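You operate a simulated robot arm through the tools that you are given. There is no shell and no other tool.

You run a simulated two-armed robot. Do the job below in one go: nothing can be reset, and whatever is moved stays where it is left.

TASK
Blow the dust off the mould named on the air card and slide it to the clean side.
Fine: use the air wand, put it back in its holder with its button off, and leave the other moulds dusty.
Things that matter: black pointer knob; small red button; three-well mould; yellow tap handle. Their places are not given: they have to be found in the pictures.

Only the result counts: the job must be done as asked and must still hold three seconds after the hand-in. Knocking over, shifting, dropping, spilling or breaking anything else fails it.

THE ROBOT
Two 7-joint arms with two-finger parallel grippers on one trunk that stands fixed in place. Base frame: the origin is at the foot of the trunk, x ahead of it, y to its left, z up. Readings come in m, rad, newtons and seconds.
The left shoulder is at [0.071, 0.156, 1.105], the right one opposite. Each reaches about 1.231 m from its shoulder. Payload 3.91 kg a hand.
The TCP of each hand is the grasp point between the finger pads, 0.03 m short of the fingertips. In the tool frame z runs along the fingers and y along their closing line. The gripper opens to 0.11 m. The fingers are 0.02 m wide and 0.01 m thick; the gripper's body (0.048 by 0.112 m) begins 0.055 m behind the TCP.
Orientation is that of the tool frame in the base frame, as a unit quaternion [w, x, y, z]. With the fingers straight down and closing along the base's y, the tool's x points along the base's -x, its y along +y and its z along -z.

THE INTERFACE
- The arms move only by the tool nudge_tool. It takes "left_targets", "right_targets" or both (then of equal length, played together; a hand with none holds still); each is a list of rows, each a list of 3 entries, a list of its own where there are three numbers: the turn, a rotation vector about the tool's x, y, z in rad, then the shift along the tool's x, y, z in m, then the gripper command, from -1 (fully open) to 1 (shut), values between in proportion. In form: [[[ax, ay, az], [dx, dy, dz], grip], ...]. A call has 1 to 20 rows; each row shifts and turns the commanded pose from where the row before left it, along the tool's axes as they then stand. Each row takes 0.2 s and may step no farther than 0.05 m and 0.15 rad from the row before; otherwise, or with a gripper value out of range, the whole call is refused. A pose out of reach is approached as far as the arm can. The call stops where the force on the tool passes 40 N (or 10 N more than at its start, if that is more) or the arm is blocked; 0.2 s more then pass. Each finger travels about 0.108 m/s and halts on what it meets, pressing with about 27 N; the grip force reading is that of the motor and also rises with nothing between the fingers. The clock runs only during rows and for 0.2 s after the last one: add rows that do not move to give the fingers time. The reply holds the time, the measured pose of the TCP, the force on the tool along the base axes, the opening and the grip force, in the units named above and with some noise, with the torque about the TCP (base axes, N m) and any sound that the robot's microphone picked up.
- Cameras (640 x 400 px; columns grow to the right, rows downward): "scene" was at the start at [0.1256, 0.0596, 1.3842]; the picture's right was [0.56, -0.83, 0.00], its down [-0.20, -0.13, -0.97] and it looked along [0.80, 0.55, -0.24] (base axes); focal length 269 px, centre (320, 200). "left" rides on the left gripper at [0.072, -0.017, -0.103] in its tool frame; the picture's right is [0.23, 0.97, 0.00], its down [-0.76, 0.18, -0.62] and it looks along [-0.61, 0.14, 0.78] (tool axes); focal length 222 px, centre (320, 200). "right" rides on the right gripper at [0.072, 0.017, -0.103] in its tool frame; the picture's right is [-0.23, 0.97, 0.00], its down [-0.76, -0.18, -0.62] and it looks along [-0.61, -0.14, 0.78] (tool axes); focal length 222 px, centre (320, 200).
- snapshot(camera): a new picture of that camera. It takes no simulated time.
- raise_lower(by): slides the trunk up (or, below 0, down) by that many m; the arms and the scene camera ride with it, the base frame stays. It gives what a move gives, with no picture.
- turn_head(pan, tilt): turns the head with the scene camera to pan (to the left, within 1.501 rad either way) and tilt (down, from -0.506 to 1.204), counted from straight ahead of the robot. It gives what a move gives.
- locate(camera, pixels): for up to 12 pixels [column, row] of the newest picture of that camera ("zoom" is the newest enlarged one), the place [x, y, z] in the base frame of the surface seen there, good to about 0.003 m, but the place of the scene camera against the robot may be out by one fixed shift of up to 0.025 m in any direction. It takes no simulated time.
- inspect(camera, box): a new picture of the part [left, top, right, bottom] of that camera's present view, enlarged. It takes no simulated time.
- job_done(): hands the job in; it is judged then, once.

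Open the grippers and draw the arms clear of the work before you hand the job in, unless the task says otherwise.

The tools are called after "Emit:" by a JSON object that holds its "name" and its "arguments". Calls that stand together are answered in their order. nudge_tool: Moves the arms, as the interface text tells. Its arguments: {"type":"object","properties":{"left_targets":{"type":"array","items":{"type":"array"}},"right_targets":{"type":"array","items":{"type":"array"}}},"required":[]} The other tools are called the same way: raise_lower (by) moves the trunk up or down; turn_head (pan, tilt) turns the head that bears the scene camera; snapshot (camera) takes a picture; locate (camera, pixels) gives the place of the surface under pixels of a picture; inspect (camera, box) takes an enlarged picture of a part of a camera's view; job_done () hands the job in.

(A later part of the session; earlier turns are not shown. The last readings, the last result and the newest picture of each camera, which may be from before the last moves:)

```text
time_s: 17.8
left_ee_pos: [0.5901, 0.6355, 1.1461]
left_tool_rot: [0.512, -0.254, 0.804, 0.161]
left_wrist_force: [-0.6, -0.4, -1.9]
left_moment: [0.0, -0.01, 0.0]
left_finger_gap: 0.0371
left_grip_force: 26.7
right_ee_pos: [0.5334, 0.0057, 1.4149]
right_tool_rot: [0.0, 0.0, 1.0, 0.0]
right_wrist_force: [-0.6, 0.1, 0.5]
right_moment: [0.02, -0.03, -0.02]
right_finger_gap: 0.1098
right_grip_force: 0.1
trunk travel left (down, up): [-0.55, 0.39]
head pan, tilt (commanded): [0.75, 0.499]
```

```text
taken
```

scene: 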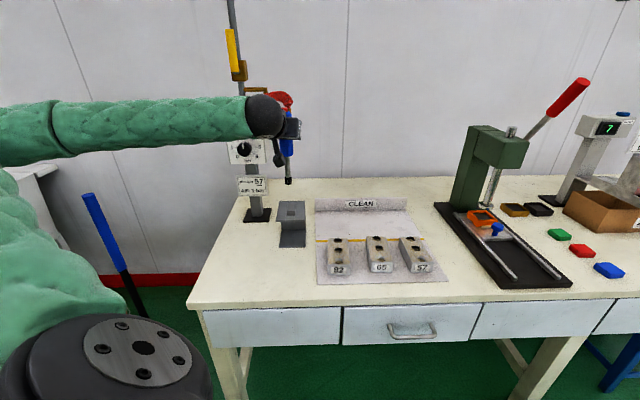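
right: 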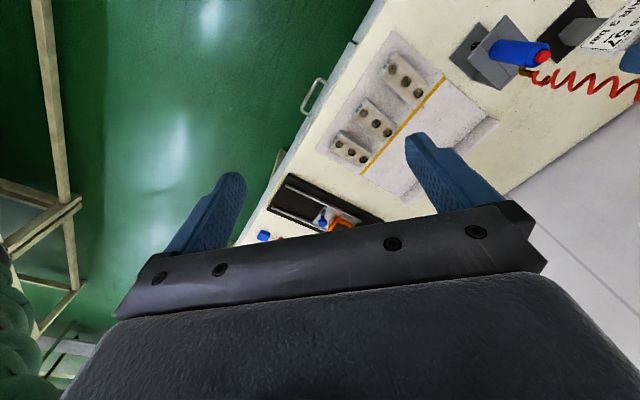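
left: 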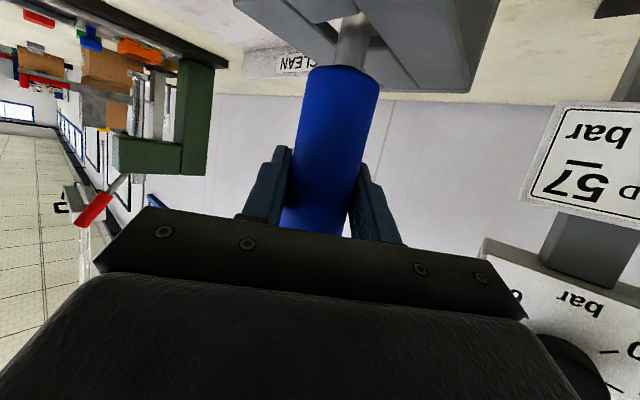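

The yaw is right (quaternion matches 35 degrees). I carry the wand sideways at the same height, with the air off, to above mould 57's middle well.

Emit:
{"name": "nudge_tool", "arguments": {"left_targets": [[[0, 0, 0], [0.0007, -0.0402, -0.00145], 1], [[0, 0, 0], [0.0007, -0.0402, -0.00145], 1], [[0, 0, 0], [0.0007, -0.0402, -0.00145], 1], [[0, 0, 0], [0.0007, -0.0402, -0.00145], 1], [[0, 0, 0], [0.0007, -0.0402, -0.00145], 1], [[0, 0, 0], [0.0007, -0.0402, -0.00145], 1], [[0, 0, 0], [0.0007, -0.0402, -0.00145], 1], [[0, 0, 0], [0.0007, -0.0402, -0.00145], 1], [[0, 0, 0], [0.0007, -0.0402, -0.00145], 1], [[0, 0, 0], [0.0007, -0.0402, -0.00145], 1], [[0, 0, 0], [0, 0, 0], 1]]}}

Emit:
{"name": "snapshot", "arguments": {"camera": "scene"}}

Emit:
{"name": "snapshot", "arguments": {"camera": "right"}}

```text
time_s: 20.2
left_ee_pos: [0.7992, 0.3002, 1.1642]
left_tool_rot: [0.52, -0.255, 0.799, 0.164]
left_wrist_force: [-0.2, 0.4, -2.4]
left_moment: [-0.02, 0.01, -0.03]
left_finger_gap: 0.0371
left_grip_force: 27.0
right_ee_pos: [0.5202, 0.0036, 1.4228]
right_tool_rot: [0.005, 0.002, 1.0, 0.0]
right_wrist_force: [0.0, -0.7, -0.5]
right_moment: [-0.02, 0.01, 0.01]
right_finger_gap: 0.11
right_grip_force: 0.2
trunk travel left (down, up): [-0.55, 0.39]
head pan, tilt (commanded): [0.75, 0.499]
```

```text
taken
```

scene: 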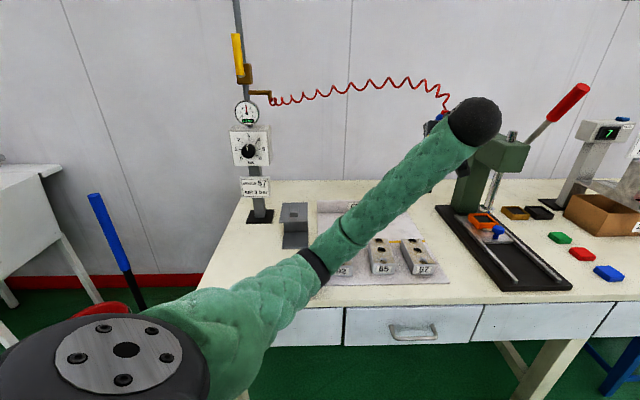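

```text
taken
```

right: 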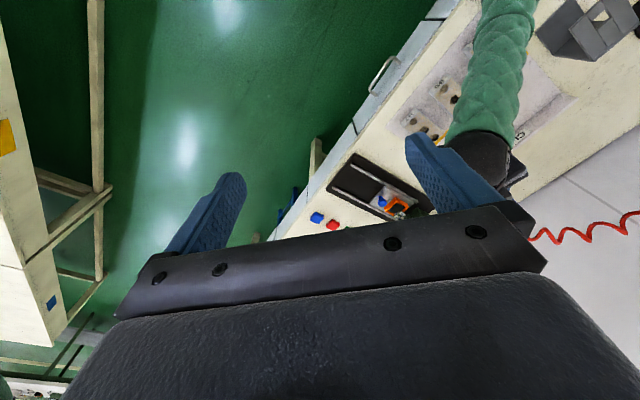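

Both hands shifted slightly (right hand by -13 mm in x, +8 mm in z) as if the trunk is being pushed, so the left elbow may be touching something near scene (315,265). I locate points on the left arm and look down at it.

Emit:
{"name": "locate", "arguments": {"camera": "scene", "pixels": [[315, 265], [280, 285], [250, 300], [260, 330], [350, 230], [400, 190], [475, 120], [300, 330], [330, 280], [270, 350], [240, 370], [343, 320]]}}

Emit:
{"name": "turn_head", "arguments": {"pan": 0.6, "tilt": 0.9}}

Emit:
{"name": "snapshot", "arguments": {"camera": "scene"}}

```text
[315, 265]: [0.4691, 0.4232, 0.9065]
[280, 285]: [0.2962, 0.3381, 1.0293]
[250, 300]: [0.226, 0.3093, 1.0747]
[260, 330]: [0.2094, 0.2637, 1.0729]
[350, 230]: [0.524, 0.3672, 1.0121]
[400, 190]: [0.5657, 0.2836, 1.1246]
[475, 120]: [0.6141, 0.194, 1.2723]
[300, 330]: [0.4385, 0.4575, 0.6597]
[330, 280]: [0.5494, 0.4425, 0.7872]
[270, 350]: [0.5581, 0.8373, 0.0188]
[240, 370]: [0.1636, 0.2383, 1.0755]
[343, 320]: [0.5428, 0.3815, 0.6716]
```

```text
time_s: 21.0
left_ee_pos: [0.796, 0.3017, 1.1639]
left_tool_rot: [0.52, -0.258, 0.797, 0.166]
left_wrist_force: [0.3, 1.1, -1.1]
left_moment: [0.01, 0.01, -0.01]
left_finger_gap: 0.0372
left_grip_force: 27.4
right_ee_pos: [0.5211, 0.0031, 1.4213]
right_tool_rot: [0.005, 0.001, 1.0, 0.001]
right_wrist_force: [0.4, 0.5, 0.1]
right_moment: [0.0, -0.01, -0.02]
right_finger_gap: 0.1097
right_grip_force: 0.1
trunk travel left (down, up): [-0.55, 0.39]
head pan, tilt (commanded): [0.6, 0.901]
```

```text
taken
```

scene: 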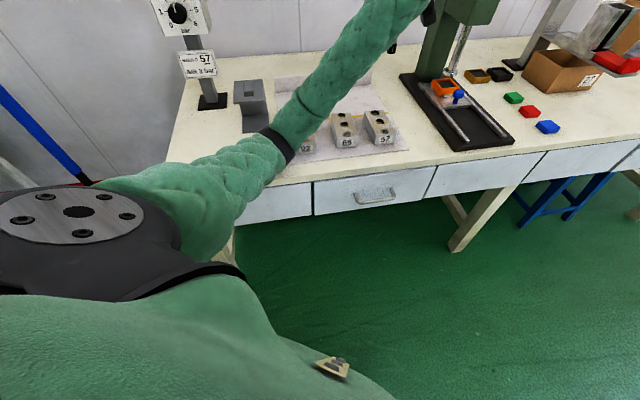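

The left elbow near (0.47, 0.42) is resting on the bench edge, which explains the shift. I raise the trunk by 0.25 m to lift the elbow clear before going on.

Emit:
{"name": "raise_lower", "arguments": {"by": 0.25}}

Emit:
{"name": "snapshot", "arguments": {"camera": "scene"}}

```text
time_s: 23.6
left_ee_pos: [0.8102, 0.2964, 1.3974]
left_tool_rot: [0.513, -0.253, 0.804, 0.162]
left_wrist_force: [0.2, 0.8, -1.7]
left_moment: [-0.03, -0.01, 0.01]
left_finger_gap: 0.0373
left_grip_force: 27.0
right_ee_pos: [0.5356, 0.0051, 1.6643]
right_tool_rot: [-0.001, 0.001, 1.0, 0.001]
right_wrist_force: [0.9, 0.0, 0.1]
right_moment: [-0.02, 0.04, 0.02]
right_finger_gap: 0.1099
right_grip_force: 0.1
trunk travel left (down, up): [-0.8, 0.14]
head pan, tilt (commanded): [0.6, 0.901]
```

```text
taken
```

scene: 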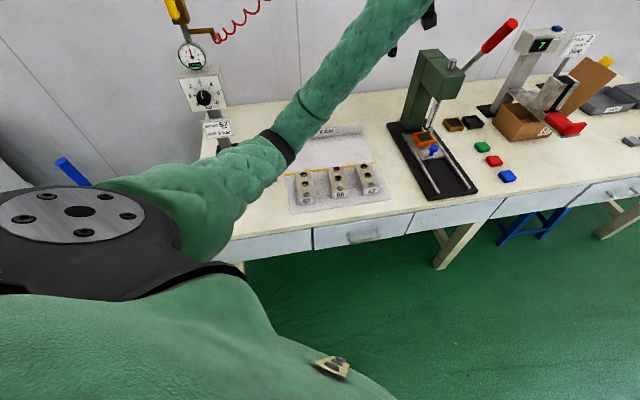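

With the trunk raised both hand poses read true again and the moulds are untouched. I lower the wand in stages above mould 57, checking the elbow and the right hand's reading for any push.

Emit:
{"name": "nudge_tool", "arguments": {"left_targets": [[[0, 0, 0], [0.03625, 0, 0.0169], 1], [[0, 0, 0], [0.03625, 0, 0.0169], 1], [[0, 0, 0], [0.03625, 0, 0.0169], 1], [[0, 0, 0], [0.03625, 0, 0.0169], 1], [[0, 0, 0], [0.03625, 0, 0.0169], 1], [[0, 0, 0], [0, 0, 0], 1]]}}

Emit:
{"name": "snapshot", "arguments": {"camera": "scene"}}

```text
time_s: 25.0
left_ee_pos: [0.8111, 0.2958, 1.1977]
left_tool_rot: [0.513, -0.253, 0.804, 0.161]
left_wrist_force: [0.0, 0.1, -2.4]
left_moment: [0.02, 0.03, 0.02]
left_finger_gap: 0.0374
left_grip_force: 26.4
right_ee_pos: [0.5354, 0.0046, 1.6654]
right_tool_rot: [0.0, 0.001, 1.0, 0.001]
right_wrist_force: [0.4, 0.1, 0.9]
right_moment: [-0.01, 0.0, 0.0]
right_finger_gap: 0.1099
right_grip_force: 0.2
trunk travel left (down, up): [-0.8, 0.14]
head pan, tilt (commanded): [0.6, 0.901]
```

```text
taken
```

scene: 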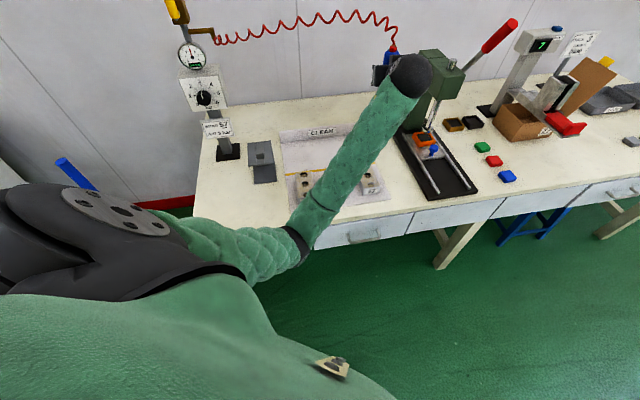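

The pose is clean so far (right hand reading steady). I locate the elbow near (298,245) and forearm points to see their clearance to the bench.

Emit:
{"name": "locate", "arguments": {"camera": "scene", "pixels": [[298, 243], [290, 225], [310, 210], [330, 185], [360, 140], [410, 75], [310, 235], [320, 240], [330, 215], [280, 245], [390, 50], [300, 262]]}}

Emit:
{"name": "inspect", "arguments": {"camera": "scene", "box": [250, 30, 450, 270]}}

```text
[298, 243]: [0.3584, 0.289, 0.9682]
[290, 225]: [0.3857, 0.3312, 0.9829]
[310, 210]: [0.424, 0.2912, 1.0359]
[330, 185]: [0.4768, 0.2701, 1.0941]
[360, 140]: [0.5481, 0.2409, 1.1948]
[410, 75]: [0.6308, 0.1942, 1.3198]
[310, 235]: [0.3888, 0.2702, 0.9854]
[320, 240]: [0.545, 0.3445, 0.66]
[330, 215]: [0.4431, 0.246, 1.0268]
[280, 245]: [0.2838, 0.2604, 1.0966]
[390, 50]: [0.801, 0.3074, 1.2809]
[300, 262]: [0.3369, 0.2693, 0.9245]
```

```text
1.67 times, centred on (350, 150) of scene
```

zoom: 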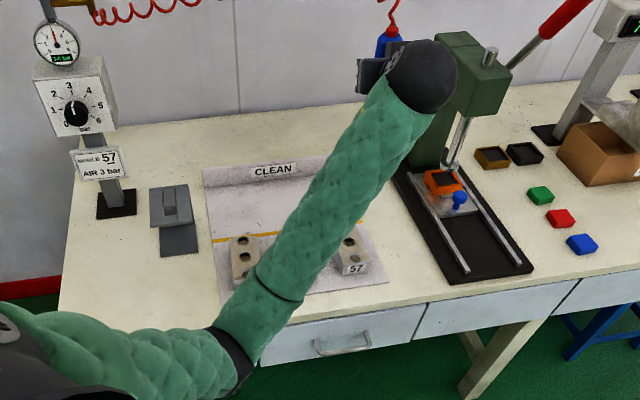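

The elbow and forearm stay in front of and above the bench edge, with good clearance. I lower the wand to TCP z about 1.05 (tip about 0.09 above the mould).

Emit:
{"name": "nudge_tool", "arguments": {"left_targets": [[[0, 0, 0], [0.0268, 0, 0.0125], 1], [[0, 0, 0], [0.0268, 0, 0.0125], 1], [[0, 0, 0], [0.0268, 0, 0.0125], 1], [[0, 0, 0], [0.0268, 0, 0.0125], 1], [[0, 0, 0], [0.0268, 0, 0.0125], 1], [[0, 0, 0], [0, 0, 0], 1]]}}

Emit:
{"name": "turn_head", "arguments": {"pan": 0.45, "tilt": 0.75}}

Emit:
{"name": "snapshot", "arguments": {"camera": "scene"}}

Emit:
{"name": "snapshot", "arguments": {"camera": "right"}}

```text
time_s: 26.4
left_ee_pos: [0.8091, 0.2935, 1.0507]
left_tool_rot: [0.512, -0.254, 0.804, 0.162]
left_wrist_force: [-0.5, -0.3, -1.5]
left_moment: [0.04, 0.0, 0.01]
left_finger_gap: 0.0372
left_grip_force: 27.3
right_ee_pos: [0.5355, 0.0057, 1.6639]
right_tool_rot: [0.0, 0.001, 1.0, 0.001]
right_wrist_force: [0.3, 0.6, 0.1]
right_moment: [0.02, 0.0, 0.03]
right_finger_gap: 0.1099
right_grip_force: 0.0
trunk travel left (down, up): [-0.8, 0.14]
head pan, tilt (commanded): [0.6, 0.901]
```

```text
time_s: 27.1
left_ee_pos: [0.8102, 0.2928, 1.0509]
left_tool_rot: [0.512, -0.254, 0.804, 0.162]
left_wrist_force: [0.0, 0.3, -1.7]
left_moment: [0.02, 0.03, 0.03]
left_finger_gap: 0.0371
left_grip_force: 26.9
right_ee_pos: [0.5345, 0.0065, 1.6648]
right_tool_rot: [0.0, 0.001, 1.0, 0.0]
right_wrist_force: [-0.3, 0.5, -1.2]
right_moment: [0.0, -0.01, -0.02]
right_finger_gap: 0.1099
right_grip_force: 0.0
trunk travel left (down, up): [-0.8, 0.14]
head pan, tilt (commanded): [0.45, 0.75]
```

```text
taken
```

scene: 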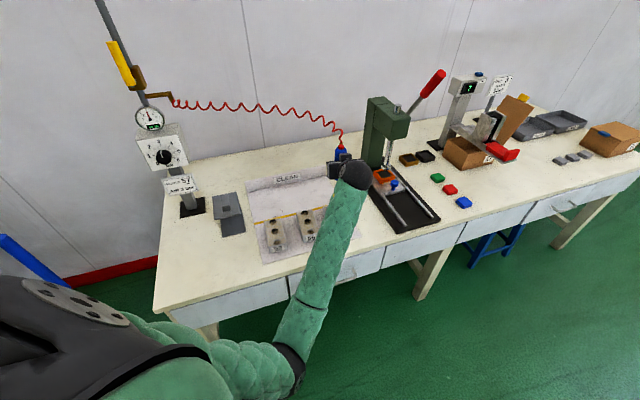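

```text
taken
```

right: 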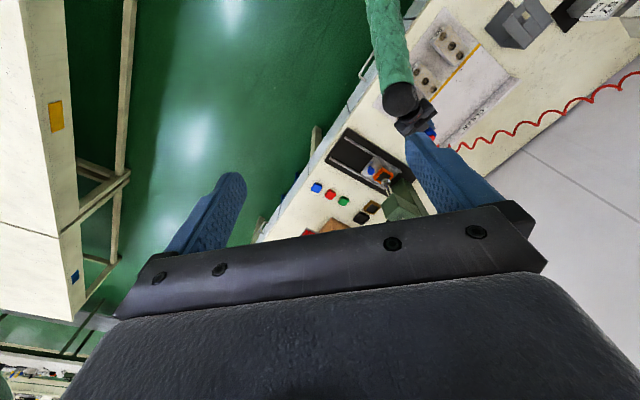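

The left wrist hides mould 57 from the scene camera, so I will use the right hand's camera from the right side. First I locate the press and its lever to keep the right arm clear of them.

Emit:
{"name": "locate", "arguments": {"camera": "scene", "pixels": [[385, 110], [435, 75], [410, 110], [385, 150], [395, 185], [437, 225], [375, 190], [400, 235], [437, 177], [450, 190]]}}

Emit:
{"name": "nudge_tool", "arguments": {"right_targets": [[[0, 0, -0.1309], [0, 0, 0], 1], [[0, 0, -0.1309], [0, 0, 0], 1], [[0, 0, -0.1309], [0, 0, 0], 1], [[0, 0, -0.1309], [0, 0, 0], 1], [[0, 0, -0.1309], [0, 0, 0], 1], [[0, 0, -0.1309], [0, 0, 0], 1], [[0, 0, -0.1309], [0, 0, 0], 1], [[0, 0, -0.1309], [0, 0, 0], 1], [[0, 0, 0], [0, 0, 0], 1]]}}

```text
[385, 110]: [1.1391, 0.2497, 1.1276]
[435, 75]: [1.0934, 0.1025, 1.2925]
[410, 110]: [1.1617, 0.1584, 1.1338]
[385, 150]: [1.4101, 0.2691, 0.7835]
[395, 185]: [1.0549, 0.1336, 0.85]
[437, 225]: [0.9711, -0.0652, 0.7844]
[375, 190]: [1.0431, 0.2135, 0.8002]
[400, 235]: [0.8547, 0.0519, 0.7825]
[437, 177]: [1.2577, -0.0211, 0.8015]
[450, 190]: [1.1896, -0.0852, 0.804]
```

```text
time_s: 29.1
left_ee_pos: [0.8094, 0.2936, 1.0517]
left_tool_rot: [0.513, -0.254, 0.804, 0.163]
left_wrist_force: [0.7, -0.7, -2.0]
left_moment: [0.01, 0.0, 0.03]
left_finger_gap: 0.0368
left_grip_force: 27.3
right_ee_pos: [0.5348, 0.0048, 1.6651]
right_tool_rot: [0.0, -0.5, 0.866, 0.002]
right_wrist_force: [0.2, 0.1, 0.0]
right_moment: [0.02, -0.01, 0.02]
right_finger_gap: 0.0
right_grip_force: 27.1
trunk travel left (down, up): [-0.8, 0.14]
head pan, tilt (commanded): [0.45, 0.75]
```

The press is well ahead (lever tip near (1.09, 0.10, 1.27)), so there is room. I bring the closed right hand down to about (0.80, 0.05, 1.25), to the right of the wand, and look with its camera.

Emit:
{"name": "nudge_tool", "arguments": {"right_targets": [[[0, 0, 0], [-0.01429, -0.01725, 0.03458], 1], [[0, 0, 0], [-0.01429, -0.01725, 0.03458], 1], [[0, 0, 0], [-0.01429, -0.01725, 0.03458], 1], [[0, 0, 0], [-0.01429, -0.01725, 0.03458], 1], [[0, 0, 0], [-0.01429, -0.01725, 0.03458], 1], [[0, 0, 0], [-0.01429, -0.01725, 0.03458], 1], [[0, 0, 0], [-0.01429, -0.01725, 0.03458], 1], [[0, 0, 0], [-0.01429, -0.01725, 0.03458], 1], [[0, 0, 0], [-0.01429, -0.01725, 0.03458], 1], [[0, 0, 0], [-0.01429, -0.01725, 0.03458], 1], [[0, 0, 0], [-0.01429, -0.01725, 0.03458], 1], [[0, 0, 0], [-0.01429, -0.01725, 0.03458], 1], [[0, 0, 0], [0, 0, 0], 1]]}}

Emit:
{"name": "snapshot", "arguments": {"camera": "right"}}

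Emit:
{"name": "snapshot", "arguments": {"camera": "scene"}}

```text
time_s: 31.9
left_ee_pos: [0.8088, 0.2923, 1.0519]
left_tool_rot: [0.512, -0.254, 0.804, 0.162]
left_wrist_force: [0.0, 0.3, -2.9]
left_moment: [-0.04, 0.03, -0.01]
left_finger_gap: 0.0371
left_grip_force: 27.3
right_ee_pos: [0.7985, 0.0531, 1.2509]
right_tool_rot: [0.001, -0.499, 0.866, 0.001]
right_wrist_force: [-0.8, -0.9, 0.2]
right_moment: [0.01, 0.02, 0.0]
right_finger_gap: 0.0
right_grip_force: 26.8
trunk travel left (down, up): [-0.8, 0.14]
head pan, tilt (commanded): [0.45, 0.75]
```

```text
taken
```

right: 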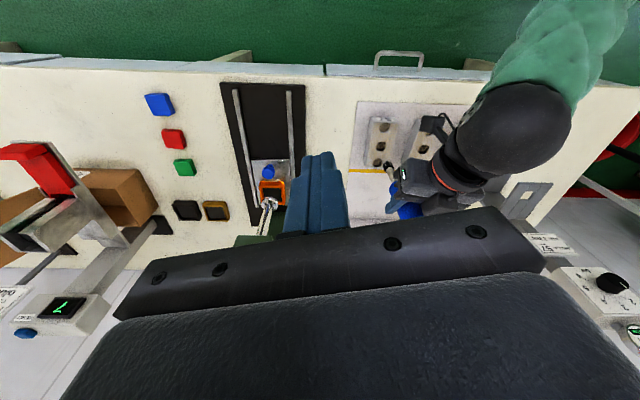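

```text
taken
```

scene: 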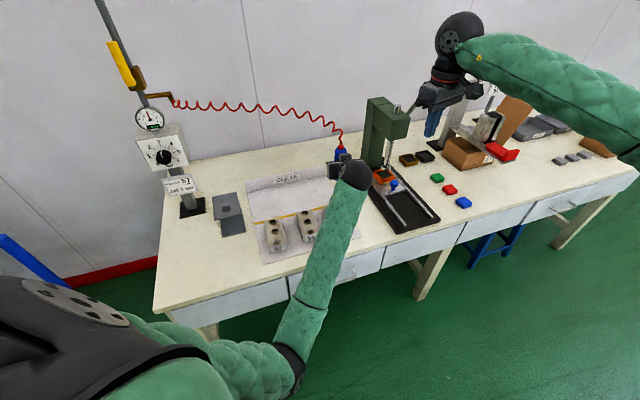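

The right camera now sees mould 57 at (383,140), the nozzle cap at (390,165) and the wand body at (405,208). I enlarge this area to check the nozzle's place over the wells.

Emit:
{"name": "inspect", "arguments": {"camera": "right", "box": [340, 95, 460, 230]}}

Emit:
{"name": "inspect", "arguments": {"camera": "right", "box": [355, 105, 435, 185]}}

```text
2.96 times, centred on (400, 162) of right
```

zoom: 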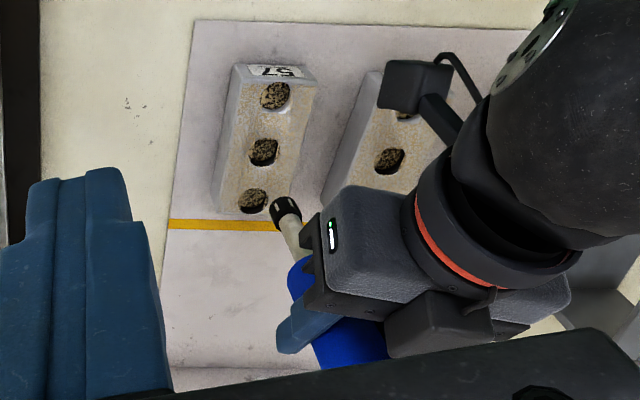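

```text
5.00 times, centred on (395, 145) of right
```

zoom: 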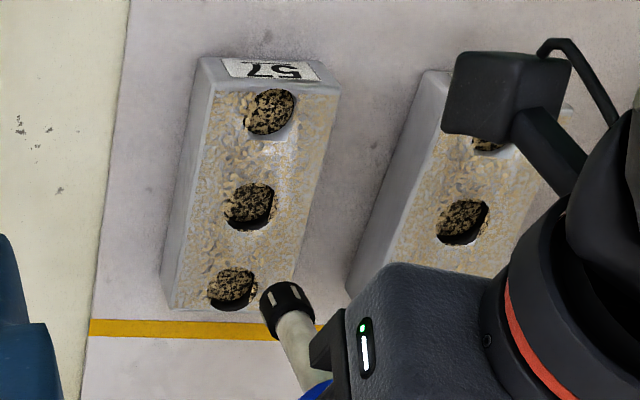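

I locate the wells, top edges and the nozzle cap from this view to measure the aim.

Emit:
{"name": "locate", "arguments": {"camera": "zoom", "pixels": [[270, 112], [250, 206], [233, 288], [230, 150], [300, 150], [205, 240], [280, 240], [262, 160], [240, 248], [272, 293], [290, 305], [215, 70]]}}

Emit:
{"name": "locate", "arguments": {"camera": "zoom", "pixels": [[332, 92], [180, 300], [196, 150], [325, 150], [181, 225], [307, 225], [300, 330], [285, 285], [265, 300], [95, 327], [463, 222], [270, 330]]}}

```text
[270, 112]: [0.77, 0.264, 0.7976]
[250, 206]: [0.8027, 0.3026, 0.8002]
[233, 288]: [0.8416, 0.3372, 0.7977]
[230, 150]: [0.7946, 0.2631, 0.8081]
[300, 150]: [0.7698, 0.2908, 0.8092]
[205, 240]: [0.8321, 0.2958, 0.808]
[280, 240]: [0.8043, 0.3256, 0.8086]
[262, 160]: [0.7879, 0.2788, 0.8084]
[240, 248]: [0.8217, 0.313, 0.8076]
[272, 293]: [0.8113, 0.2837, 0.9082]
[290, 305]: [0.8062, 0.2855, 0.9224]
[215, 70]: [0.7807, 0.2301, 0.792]
```

```text
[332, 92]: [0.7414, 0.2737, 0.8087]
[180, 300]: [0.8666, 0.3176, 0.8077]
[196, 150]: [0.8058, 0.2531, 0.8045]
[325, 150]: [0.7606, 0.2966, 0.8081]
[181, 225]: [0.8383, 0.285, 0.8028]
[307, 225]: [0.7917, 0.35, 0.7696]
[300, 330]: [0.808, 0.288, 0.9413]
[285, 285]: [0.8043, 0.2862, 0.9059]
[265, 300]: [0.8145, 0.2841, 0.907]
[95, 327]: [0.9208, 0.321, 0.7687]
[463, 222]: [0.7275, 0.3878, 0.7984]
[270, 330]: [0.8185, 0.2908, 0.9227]
```

The wells are at about (0.771, 0.262), (0.805, 0.296) and (0.839, 0.330), and the nozzle hangs vertically under the TCP. I move the wand over the front well with its tip about 35 mm above the mould top.

Emit:
{"name": "nudge_tool", "arguments": {"left_targets": [[[0, 0, 0], [0.02502, -0.0012, -0.00632], 1], [[0, 0, 0], [0.02502, -0.0012, -0.00632], 1], [[0, 0, 0], [0.02502, -0.0012, -0.00632], 1], [[0, 0, 0], [0, 0, 0], 1], [[0, 0, 0], [0, 0, 0], 1]]}}

Emit:
{"name": "inspect", "arguments": {"camera": "right", "box": [340, 95, 460, 230]}}

Emit:
{"name": "snapshot", "arguments": {"camera": "scene"}}

```text
time_s: 33.3
left_ee_pos: [0.7773, 0.2936, 1.0047]
left_tool_rot: [0.524, -0.245, 0.794, 0.186]
left_wrist_force: [0.3, 0.3, -2.6]
left_moment: [0.03, -0.03, 0.01]
left_finger_gap: 0.037
left_grip_force: 27.0
right_ee_pos: [0.7998, 0.0552, 1.2505]
right_tool_rot: [0.001, -0.498, 0.867, 0.001]
right_wrist_force: [0.1, 0.2, -0.8]
right_moment: [-0.02, 0.03, -0.02]
right_finger_gap: 0.0
right_grip_force: 27.4
trunk travel left (down, up): [-0.8, 0.14]
head pan, tilt (commanded): [0.45, 0.75]
stopped in row 5 (left hand): the arm was blocked; the commanded pose is now the measured one
```

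```text
2.96 times, centred on (400, 162) of right
```

zoom: 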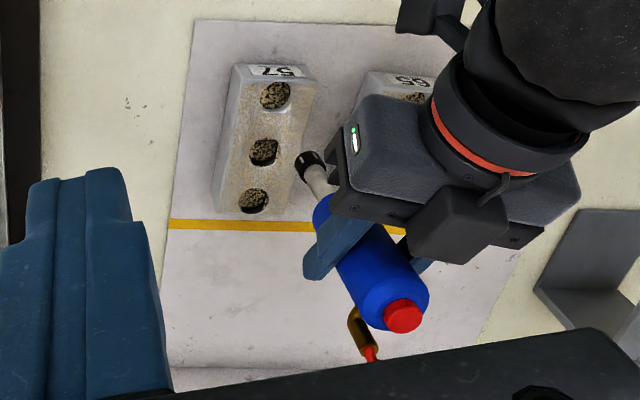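

```text
taken
```

scene: 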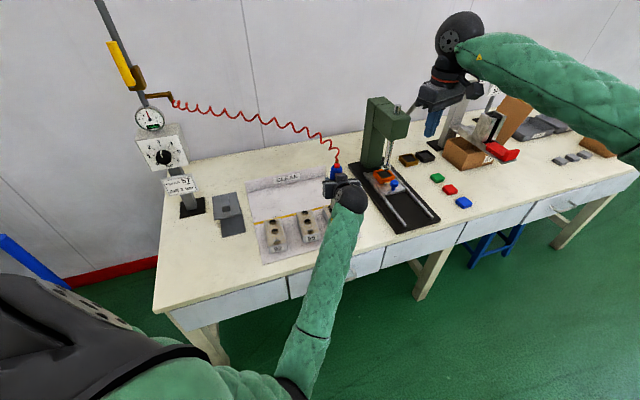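

The left arm was blocked 3 cm short of the front well. I look at the left elbow and upper arm to find what is in the way.

Emit:
{"name": "turn_head", "arguments": {"pan": 0.5, "tilt": 1.1}}

Emit:
{"name": "snapshot", "arguments": {"camera": "scene"}}

Emit:
{"name": "locate", "arguments": {"camera": "scene", "pixels": [[320, 200], [300, 230], [280, 250], [330, 170], [340, 140], [350, 110], [360, 60], [310, 240]]}}

```text
time_s: 34.1
left_ee_pos: [0.7768, 0.2936, 1.0039]
left_tool_rot: [0.524, -0.246, 0.794, 0.186]
left_wrist_force: [0.6, -0.3, -2.5]
left_moment: [0.03, 0.03, 0.02]
left_finger_gap: 0.0368
left_grip_force: 27.3
right_ee_pos: [0.7996, 0.054, 1.2501]
right_tool_rot: [-0.001, -0.499, 0.866, 0.001]
right_wrist_force: [0.9, -0.2, -0.4]
right_moment: [0.0, 0.0, 0.01]
right_finger_gap: 0.0001
right_grip_force: 27.6
trunk travel left (down, up): [-0.8, 0.14]
head pan, tilt (commanded): [0.499, 1.1]
```

```text
taken
```

scene: 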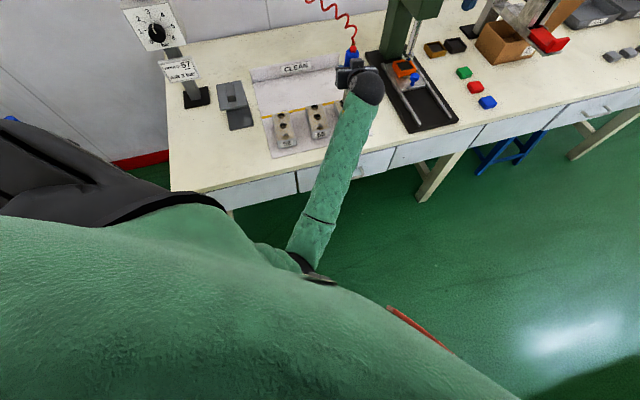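

```text
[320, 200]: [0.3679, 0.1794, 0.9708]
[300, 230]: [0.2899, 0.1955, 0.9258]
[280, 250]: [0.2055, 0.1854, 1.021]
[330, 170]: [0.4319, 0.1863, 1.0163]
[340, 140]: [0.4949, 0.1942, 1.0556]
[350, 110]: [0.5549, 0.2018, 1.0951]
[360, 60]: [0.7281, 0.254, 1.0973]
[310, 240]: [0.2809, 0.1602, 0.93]
```

The left elbow has come in against the robot's own body, because the 35 degree yaw pulls the wrist in. I back off up and forward, then unwind the yaw to zero (restoring the exact upright orientation).

Emit:
{"name": "nudge_tool", "arguments": {"left_targets": [[[0, 0, 0], [-0.028, -0.0078, 0.0016], 1], [[0, 0, 0], [-0.028, -0.0078, 0.0016], 1], [[0.11734, 0.00623, 0.0434], [0, 0, 0], 1], [[0.11734, 0.00623, 0.0434], [0, 0, 0], 1], [[0.11734, 0.00623, 0.0434], [0, 0, 0], 1], [[0.11734, 0.00623, 0.0434], [0, 0, 0], 1], [[0.11734, 0.00623, 0.0434], [0, 0, 0], 1], [[0, 0, 0], [0, 0, 0], 1], [[0, 0, 0], [0, 0, 0], 1]]}}

Emit:
{"name": "snapshot", "arguments": {"camera": "scene"}}

Emit:
{"name": "snapshot", "arguments": {"camera": "right"}}

```text
time_s: 36.1
left_ee_pos: [0.8059, 0.2927, 1.0536]
left_tool_rot: [0.537, -0.001, 0.844, -0.001]
left_wrist_force: [-0.1, 0.4, -1.5]
left_moment: [-0.03, -0.02, 0.04]
left_finger_gap: 0.037
left_grip_force: 27.8
right_ee_pos: [0.7991, 0.0536, 1.2504]
right_tool_rot: [0.0, -0.499, 0.867, 0.001]
right_wrist_force: [-0.6, -0.6, -1.1]
right_moment: [0.0, 0.07, 0.03]
right_finger_gap: 0.0
right_grip_force: 27.4
trunk travel left (down, up): [-0.8, 0.14]
head pan, tilt (commanded): [0.499, 1.1]
```

```text
taken
```

scene: 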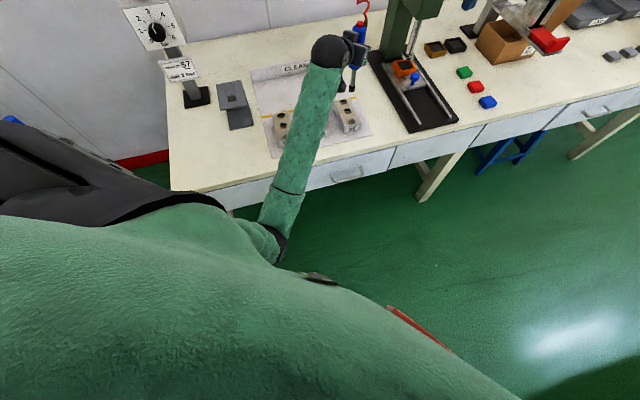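

```text
taken
```

right: 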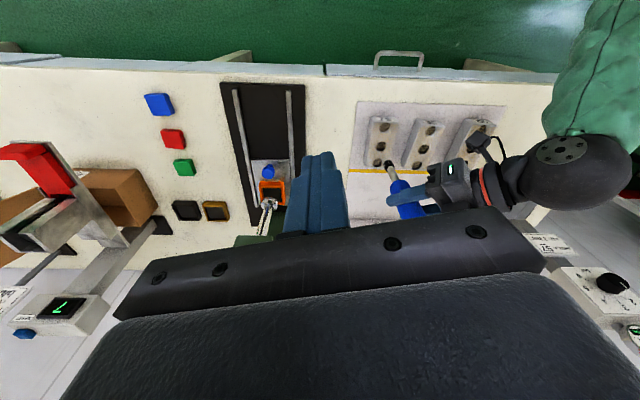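

The yaw is unwound and the wand is upright at (0.806, 0.293, 1.054). I check the elbow's place and forearm height over the bench edge before going to the front well.

Emit:
{"name": "locate", "arguments": {"camera": "scene", "pixels": [[280, 240], [268, 215], [290, 190], [295, 160], [300, 130], [310, 90], [330, 50], [305, 185], [262, 230], [325, 120]]}}

Emit:
{"name": "inspect", "arguments": {"camera": "right", "box": [340, 95, 460, 230]}}

```text
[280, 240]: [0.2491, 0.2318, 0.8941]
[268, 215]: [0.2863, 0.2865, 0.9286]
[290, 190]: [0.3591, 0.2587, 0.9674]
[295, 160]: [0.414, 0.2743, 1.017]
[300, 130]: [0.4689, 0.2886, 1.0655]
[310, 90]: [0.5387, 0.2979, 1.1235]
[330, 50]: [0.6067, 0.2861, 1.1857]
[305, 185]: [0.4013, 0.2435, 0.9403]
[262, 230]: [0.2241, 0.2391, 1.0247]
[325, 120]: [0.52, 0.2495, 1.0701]
```

```text
2.96 times, centred on (400, 162) of right
```

zoom: 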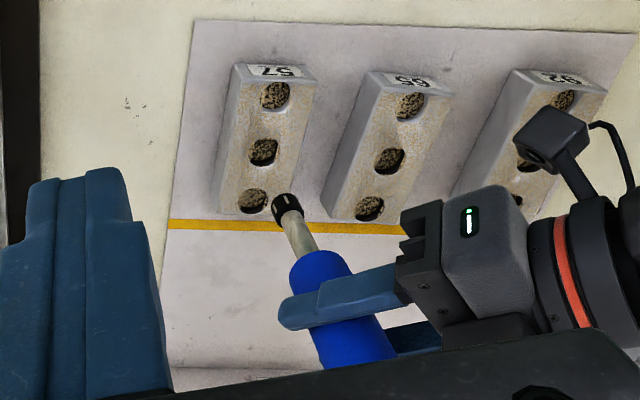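

The elbow at about (0.26, 0.25, 0.88) is close to the body; a lower trunk would move it forward and away. I raise both hands 0.15 m and then lower the trunk 0.15 m, leaving the hands at the same heights.

Emit:
{"name": "nudge_tool", "arguments": {"left_targets": [[[0, 0, 0], [-0.034, 0, -0.01585], 1], [[0, 0, 0], [-0.034, 0, -0.01585], 1], [[0, 0, 0], [-0.034, 0, -0.01585], 1], [[0, 0, 0], [-0.034, 0, -0.01585], 1], [[0, 0, 0], [0, 0, 0], 1]], "right_targets": [[[0, 0, 0], [0, 0, -0.0375], 1], [[0, 0, 0], [0, 0, -0.0375], 1], [[0, 0, 0], [0, 0, -0.0375], 1], [[0, 0, 0], [0, 0, -0.0375], 1], [[0, 0, 0], [0, 0, 0], 1]]}}

Emit:
{"name": "raise_lower", "arguments": {"by": -0.15}}

Emit:
{"name": "snapshot", "arguments": {"camera": "scene"}}

Emit:
{"name": "inspect", "arguments": {"camera": "right", "box": [340, 95, 460, 230]}}

```text
time_s: 37.4
left_ee_pos: [0.8076, 0.2903, 1.2005]
left_tool_rot: [0.536, -0.001, 0.844, -0.001]
left_wrist_force: [0.0, -0.8, -2.1]
left_moment: [-0.01, -0.01, 0.01]
left_finger_gap: 0.037
left_grip_force: 27.1
right_ee_pos: [0.8006, 0.0546, 1.4002]
right_tool_rot: [0.001, -0.499, 0.867, 0.001]
right_wrist_force: [0.3, 0.3, 0.6]
right_moment: [0.02, 0.02, 0.04]
right_finger_gap: 0.0
right_grip_force: 26.8
trunk travel left (down, up): [-0.8, 0.14]
head pan, tilt (commanded): [0.499, 1.1]
```

```text
time_s: 39.1
left_ee_pos: [0.8062, 0.2911, 1.0534]
left_tool_rot: [0.537, -0.001, 0.844, -0.001]
left_wrist_force: [0.2, -0.9, -2.5]
left_moment: [0.0, 0.01, 0.02]
left_finger_gap: 0.0371
left_grip_force: 26.5
right_ee_pos: [0.8002, 0.0534, 1.2497]
right_tool_rot: [0.001, -0.499, 0.867, 0.0]
right_wrist_force: [-0.2, 0.5, 1.3]
right_moment: [-0.03, 0.0, -0.03]
right_finger_gap: 0.0
right_grip_force: 26.8
trunk travel left (down, up): [-0.65, 0.29]
head pan, tilt (commanded): [0.499, 1.1]
```

```text
taken
```

scene: 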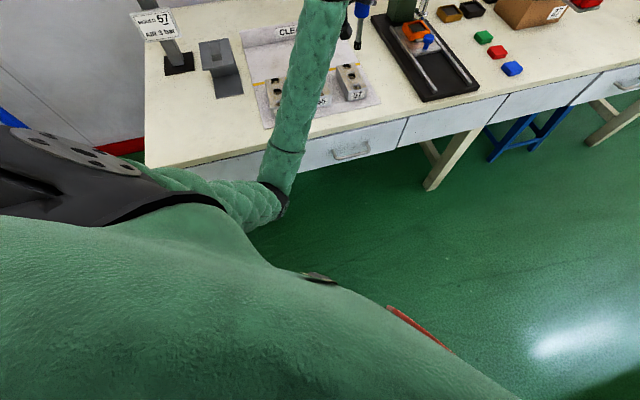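

```text
2.96 times, centred on (400, 162) of right
```

zoom: 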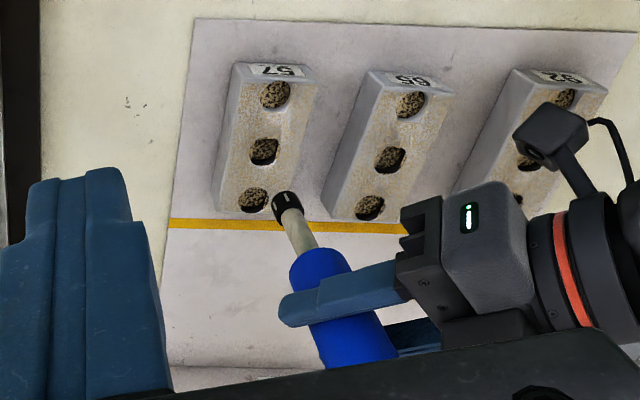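

The elbow is now well forward of the body and the poses read true. I move the wand over the front well, tip about 35 mm above the mould.

Emit:
{"name": "nudge_tool", "arguments": {"left_targets": [[[0, 0, 0], [0.02348, -0.01, -0.00192], 1], [[0, 0, 0], [0.02348, -0.01, -0.00192], 1], [[0, 0, 0], [0.02348, -0.01, -0.00192], 1], [[0, 0, 0], [0, 0, 0], 1], [[0, 0, 0], [0, 0, 0], 1]]}}

Emit:
{"name": "inspect", "arguments": {"camera": "right", "box": [340, 95, 460, 230]}}

Emit:
{"name": "snapshot", "arguments": {"camera": "scene"}}

```text
time_s: 40.3
left_ee_pos: [0.77, 0.2616, 0.9913]
left_tool_rot: [0.538, 0.0, 0.843, -0.002]
left_wrist_force: [0.4, 0.7, -1.9]
left_moment: [-0.01, 0.02, 0.02]
left_finger_gap: 0.0371
left_grip_force: 27.3
right_ee_pos: [0.8005, 0.0543, 1.25]
right_tool_rot: [0.0, -0.499, 0.866, 0.001]
right_wrist_force: [0.1, -0.3, -0.2]
right_moment: [-0.02, 0.02, 0.01]
right_finger_gap: 0.0
right_grip_force: 26.7
trunk travel left (down, up): [-0.65, 0.29]
head pan, tilt (commanded): [0.499, 1.1]
```

```text
2.96 times, centred on (400, 162) of right
```

zoom: 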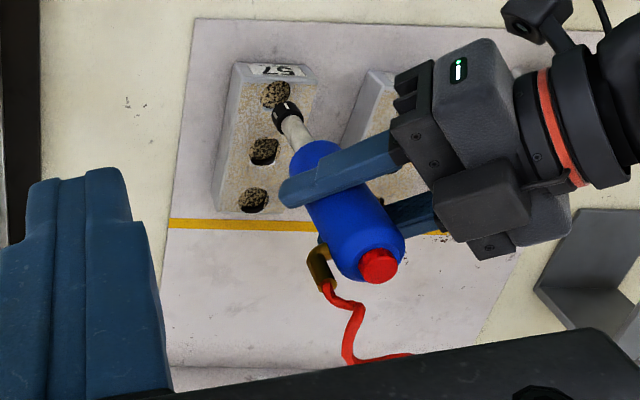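

```text
taken
```

scene: 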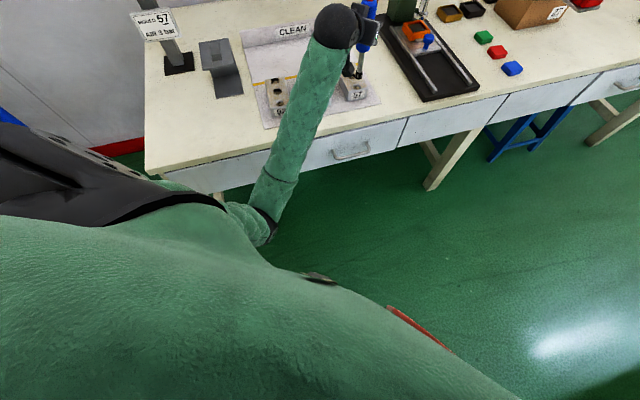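

The wand is over the front well exactly as commanded. I locate the red button and the brass elbow in the right zoom, at (378,265) and (318,262), to aim the press.

Emit:
{"name": "inspect", "arguments": {"camera": "right", "box": [370, 120, 450, 200]}}

Emit:
{"name": "locate", "arguments": {"camera": "zoom", "pixels": [[375, 330], [352, 325], [395, 325], [378, 345], [362, 350], [240, 320], [255, 350], [330, 230], [180, 95], [150, 100], [200, 130]]}}

```text
5.00 times, centred on (410, 160) of right
```

zoom: 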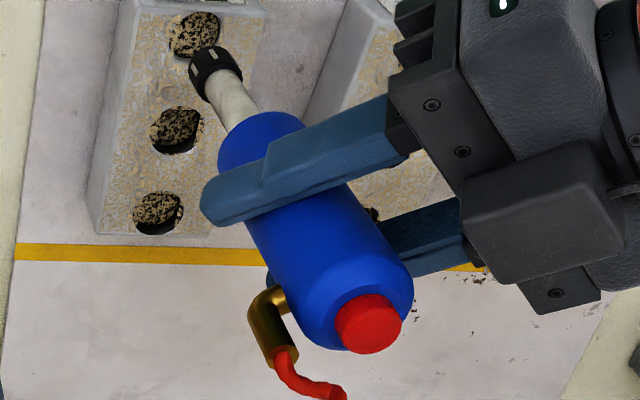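

```text
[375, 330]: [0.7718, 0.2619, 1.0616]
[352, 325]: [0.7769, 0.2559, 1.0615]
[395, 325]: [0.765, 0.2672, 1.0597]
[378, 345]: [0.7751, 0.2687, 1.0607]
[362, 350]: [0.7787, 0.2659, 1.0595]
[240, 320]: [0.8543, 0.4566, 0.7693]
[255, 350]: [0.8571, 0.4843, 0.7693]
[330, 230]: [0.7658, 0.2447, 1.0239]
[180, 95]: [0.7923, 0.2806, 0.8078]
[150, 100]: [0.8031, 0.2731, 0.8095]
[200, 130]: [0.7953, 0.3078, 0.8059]
```

The button top is at about (0.7715, 0.262, 1.0605). I check the height of the dark block on the left hand near (540,215) so that the right hand's body will clear it.

Emit:
{"name": "locate", "arguments": {"camera": "zoom", "pixels": [[480, 180], [540, 165], [590, 160], [540, 250], [600, 200], [580, 80], [540, 40], [420, 60], [285, 310], [265, 300], [285, 365], [490, 260]]}}

Emit:
{"name": "nudge_tool", "arguments": {"right_targets": [[[0, 0, 0], [-0.03308, 0.0258, 0], 1], [[0, 0, 0], [-0.03308, 0.0258, 0], 1], [[0, 0, 0], [-0.03308, 0.0258, 0], 1], [[0, 0, 0], [-0.03308, 0.0258, 0], 1], [[0, 0, 0], [-0.03308, 0.0258, 0], 1], [[0, 0, 0], [0, 0, 0], 1]]}}

Emit:
{"name": "snapshot", "arguments": {"camera": "right"}}

```text
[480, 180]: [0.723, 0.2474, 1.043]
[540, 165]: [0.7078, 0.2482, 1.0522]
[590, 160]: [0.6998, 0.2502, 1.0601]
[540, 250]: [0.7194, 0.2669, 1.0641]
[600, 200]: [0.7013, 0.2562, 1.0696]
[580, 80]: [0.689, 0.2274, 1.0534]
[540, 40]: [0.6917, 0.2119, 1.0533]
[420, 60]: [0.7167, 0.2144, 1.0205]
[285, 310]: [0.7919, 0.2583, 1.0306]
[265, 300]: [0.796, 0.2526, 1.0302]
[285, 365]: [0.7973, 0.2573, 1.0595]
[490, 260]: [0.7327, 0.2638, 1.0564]
```

```text
time_s: 41.7
left_ee_pos: [0.7708, 0.2623, 0.9915]
left_tool_rot: [0.537, -0.001, 0.844, 0.0]
left_wrist_force: [-0.7, 0.4, -2.6]
left_moment: [0.01, 0.04, 0.0]
left_finger_gap: 0.0368
left_grip_force: 26.9
right_ee_pos: [0.7745, 0.2645, 1.2506]
right_tool_rot: [0.0, -0.498, 0.867, 0.001]
right_wrist_force: [-0.1, 0.2, -1.6]
right_moment: [0.03, 0.0, -0.01]
right_finger_gap: 0.0
right_grip_force: 26.8
trunk travel left (down, up): [-0.65, 0.29]
head pan, tilt (commanded): [0.499, 1.1]
```

```text
taken
```

right: 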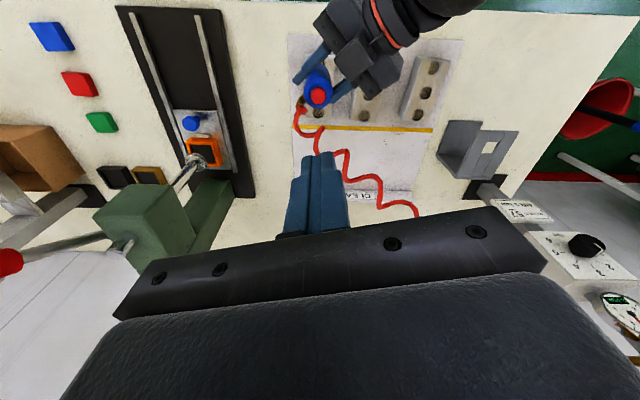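

The right fingertips are above the wand's red button at (318,95), 3 mm off centre. I correct that and lower the closed fingertips to about 15 mm above the button.

Emit:
{"name": "nudge_tool", "arguments": {"right_targets": [[[0, 0, 0], [0.0037, 0.00135, 0.0364], 1], [[0, 0, 0], [0, 0, 0.0364], 1], [[0, 0, 0], [0, 0, 0.0364], 1], [[0, 0, 0], [0, 0, 0.0364], 1], [[0, 0, 0], [0, 0, 0], 1], [[0, 0, 0], [0, 0, 0], 1]]}}

Emit:
{"name": "snapshot", "arguments": {"camera": "right"}}

Emit:
{"name": "turn_head", "arguments": {"pan": 0.4, "tilt": 0.6}}

Emit:
{"name": "snapshot", "arguments": {"camera": "scene"}}

```text
time_s: 43.1
left_ee_pos: [0.7687, 0.2614, 0.9905]
left_tool_rot: [0.536, 0.0, 0.844, -0.002]
left_wrist_force: [-0.4, -0.3, -1.4]
left_moment: [-0.03, 0.0, 0.05]
left_finger_gap: 0.0372
left_grip_force: 27.0
right_ee_pos: [0.7693, 0.2626, 1.1054]
right_tool_rot: [0.0, -0.5, 0.866, 0.001]
right_wrist_force: [0.7, -0.1, 0.3]
right_moment: [0.01, -0.01, 0.02]
right_finger_gap: 0.0
right_grip_force: 27.2
trunk travel left (down, up): [-0.65, 0.29]
head pan, tilt (commanded): [0.499, 1.1]
```

```text
taken
```

right: 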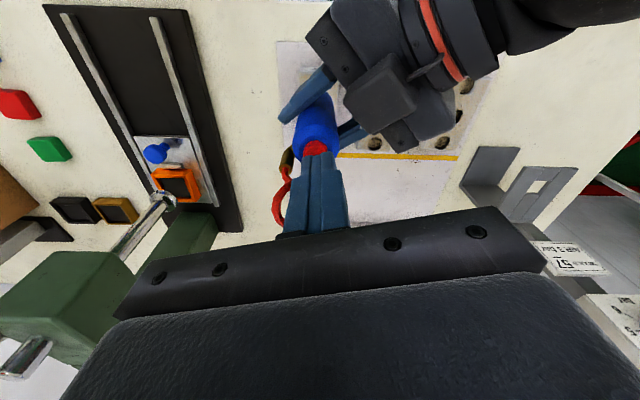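

```text
time_s: 44.0
left_ee_pos: [0.7702, 0.2621, 0.9905]
left_tool_rot: [0.537, -0.001, 0.843, -0.002]
left_wrist_force: [-0.7, 0.6, -1.9]
left_moment: [-0.02, -0.01, 0.01]
left_finger_gap: 0.0371
left_grip_force: 26.9
right_ee_pos: [0.7692, 0.2622, 1.1042]
right_tool_rot: [0.001, -0.499, 0.867, 0.001]
right_wrist_force: [0.5, -0.7, 1.0]
right_moment: [-0.01, -0.01, -0.01]
right_finger_gap: 0.0
right_grip_force: 26.8
trunk travel left (down, up): [-0.65, 0.29]
head pan, tilt (commanded): [0.4, 0.6]
```

```text
taken
```

scene: 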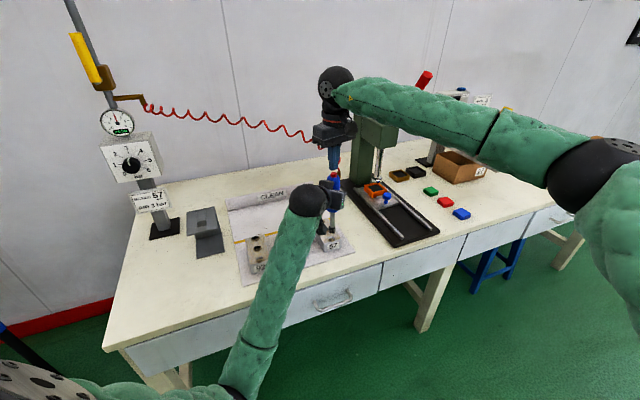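

The right fingertips hover about 14 mm above the button, on axis. I zoom the scene view around (332,190) for a sanity check of the wand, then press.

Emit:
{"name": "inspect", "arguments": {"camera": "scene", "box": [290, 100, 380, 260]}}

Emit:
{"name": "inspect", "arguments": {"camera": "right", "box": [260, 80, 380, 230]}}

```text
2.50 times, centred on (335, 180) of scene
```

zoom: 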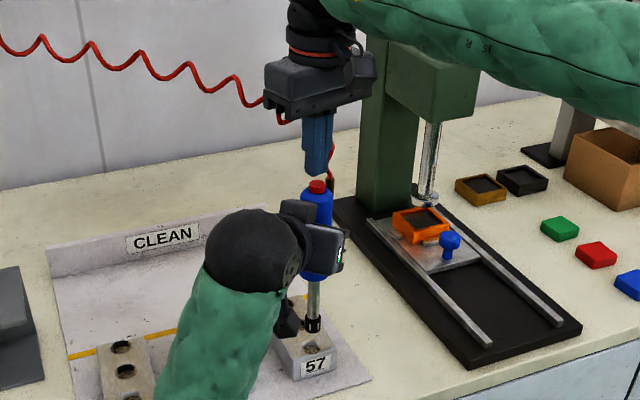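

```text
2.67 times, centred on (320, 155) of right
```

zoom: 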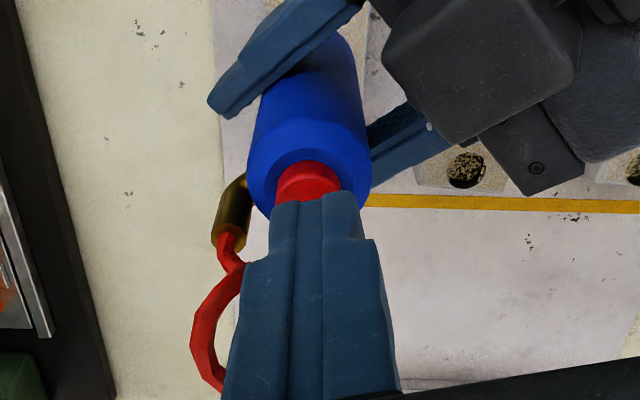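

Everything lines up: fingertips over the button, nozzle over mould 57's front well. I press down gently in small steps and listen.

Emit:
{"name": "nudge_tool", "arguments": {"right_targets": [[[0, 0, 0], [0, 0, 0.008], 1], [[0, 0, 0], [0, 0, 0.004], 1], [[0, 0, 0], [0, 0, 0.003], 1], [[0, 0, 0], [0, 0, 0.002], 1]]}}

```text
time_s: 45.0
left_ee_pos: [0.77, 0.2621, 0.9924]
left_tool_rot: [0.537, -0.001, 0.844, -0.001]
left_wrist_force: [-0.7, 1.1, -3.0]
left_moment: [-0.02, -0.02, 0.0]
left_finger_gap: 0.0371
left_grip_force: 27.1
right_ee_pos: [0.7696, 0.2615, 1.0878]
right_tool_rot: [0.0, -0.5, 0.866, 0.001]
right_wrist_force: [0.0, -0.2, 0.7]
right_moment: [-0.03, -0.05, -0.04]
right_finger_gap: 0.0
right_grip_force: 27.2
trunk travel left (down, up): [-0.65, 0.29]
head pan, tilt (commanded): [0.4, 0.6]
```

No contact force yet with the tips at z 1.058. I go on down in 2 mm steps.

Emit:
{"name": "nudge_tool", "arguments": {"right_targets": [[[0, 0, 0], [0, 0, 0.002], 1], [[0, 0, 0], [0, 0, 0.002], 1], [[0, 0, 0], [0, 0, 0.001], 1]]}}

```text
time_s: 45.8
left_ee_pos: [0.7706, 0.2612, 0.9887]
left_tool_rot: [0.536, -0.001, 0.844, -0.001]
left_wrist_force: [1.8, -1.4, -8.0]
left_moment: [0.04, 0.2, 0.0]
left_finger_gap: 0.0369
left_grip_force: 27.1
right_ee_pos: [0.7679, 0.2612, 1.0842]
right_tool_rot: [0.001, -0.5, 0.866, 0.001]
right_wrist_force: [-2.5, 1.0, 5.2]
right_moment: [0.03, 0.06, 0.03]
right_finger_gap: 0.0
right_grip_force: 27.4
trunk travel left (down, up): [-0.65, 0.29]
head pan, tilt (commanded): [0.4, 0.6]
heard: click
```

A click was heard at about 5 N. I raise the right fingertips off the button and see whether air keeps flowing.

Emit:
{"name": "nudge_tool", "arguments": {"right_targets": [[[0, 0, 0], [0, 0, -0.01], 1], [[0, 0, 0], [0, 0, -0.02], 1]]}}

Emit:
{"name": "inspect", "arguments": {"camera": "scene", "box": [290, 100, 380, 260]}}

Emit:
{"name": "inspect", "arguments": {"camera": "right", "box": [260, 60, 400, 230]}}

```text
time_s: 46.4
left_ee_pos: [0.7701, 0.2605, 0.9916]
left_tool_rot: [0.537, -0.001, 0.843, -0.001]
left_wrist_force: [-0.5, 0.2, -2.6]
left_moment: [0.0, 0.05, 0.03]
left_finger_gap: 0.0367
left_grip_force: 27.3
right_ee_pos: [0.7693, 0.2595, 1.1127]
right_tool_rot: [0.0, -0.499, 0.867, 0.002]
right_wrist_force: [0.5, -0.2, -0.9]
right_moment: [0.0, 0.03, -0.05]
right_finger_gap: 0.0001
right_grip_force: 26.8
trunk travel left (down, up): [-0.65, 0.29]
head pan, tilt (commanded): [0.4, 0.6]
```

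```text
2.50 times, centred on (335, 180) of scene
```

zoom: 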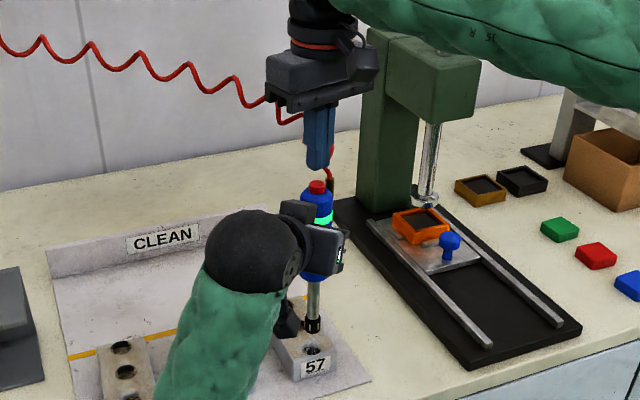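

```text
2.35 times, centred on (330, 145) of right
```

zoom: 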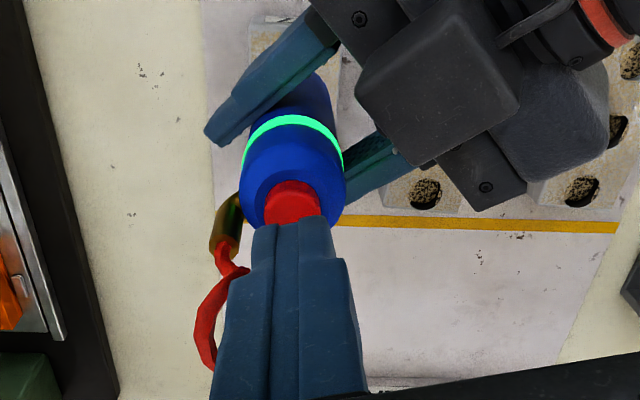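

A green ring now glows on the wand, so the button is latched on and air flows; the front well at zoom (312,350) already looks grey. I check it closely before sweeping on.

Emit:
{"name": "inspect", "arguments": {"camera": "scene", "box": [310, 210, 360, 260]}}

```text
8.00 times, centred on (335, 235) of scene
```

zoom: 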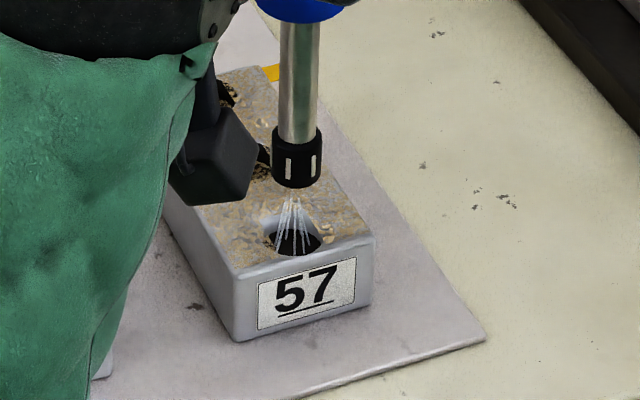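

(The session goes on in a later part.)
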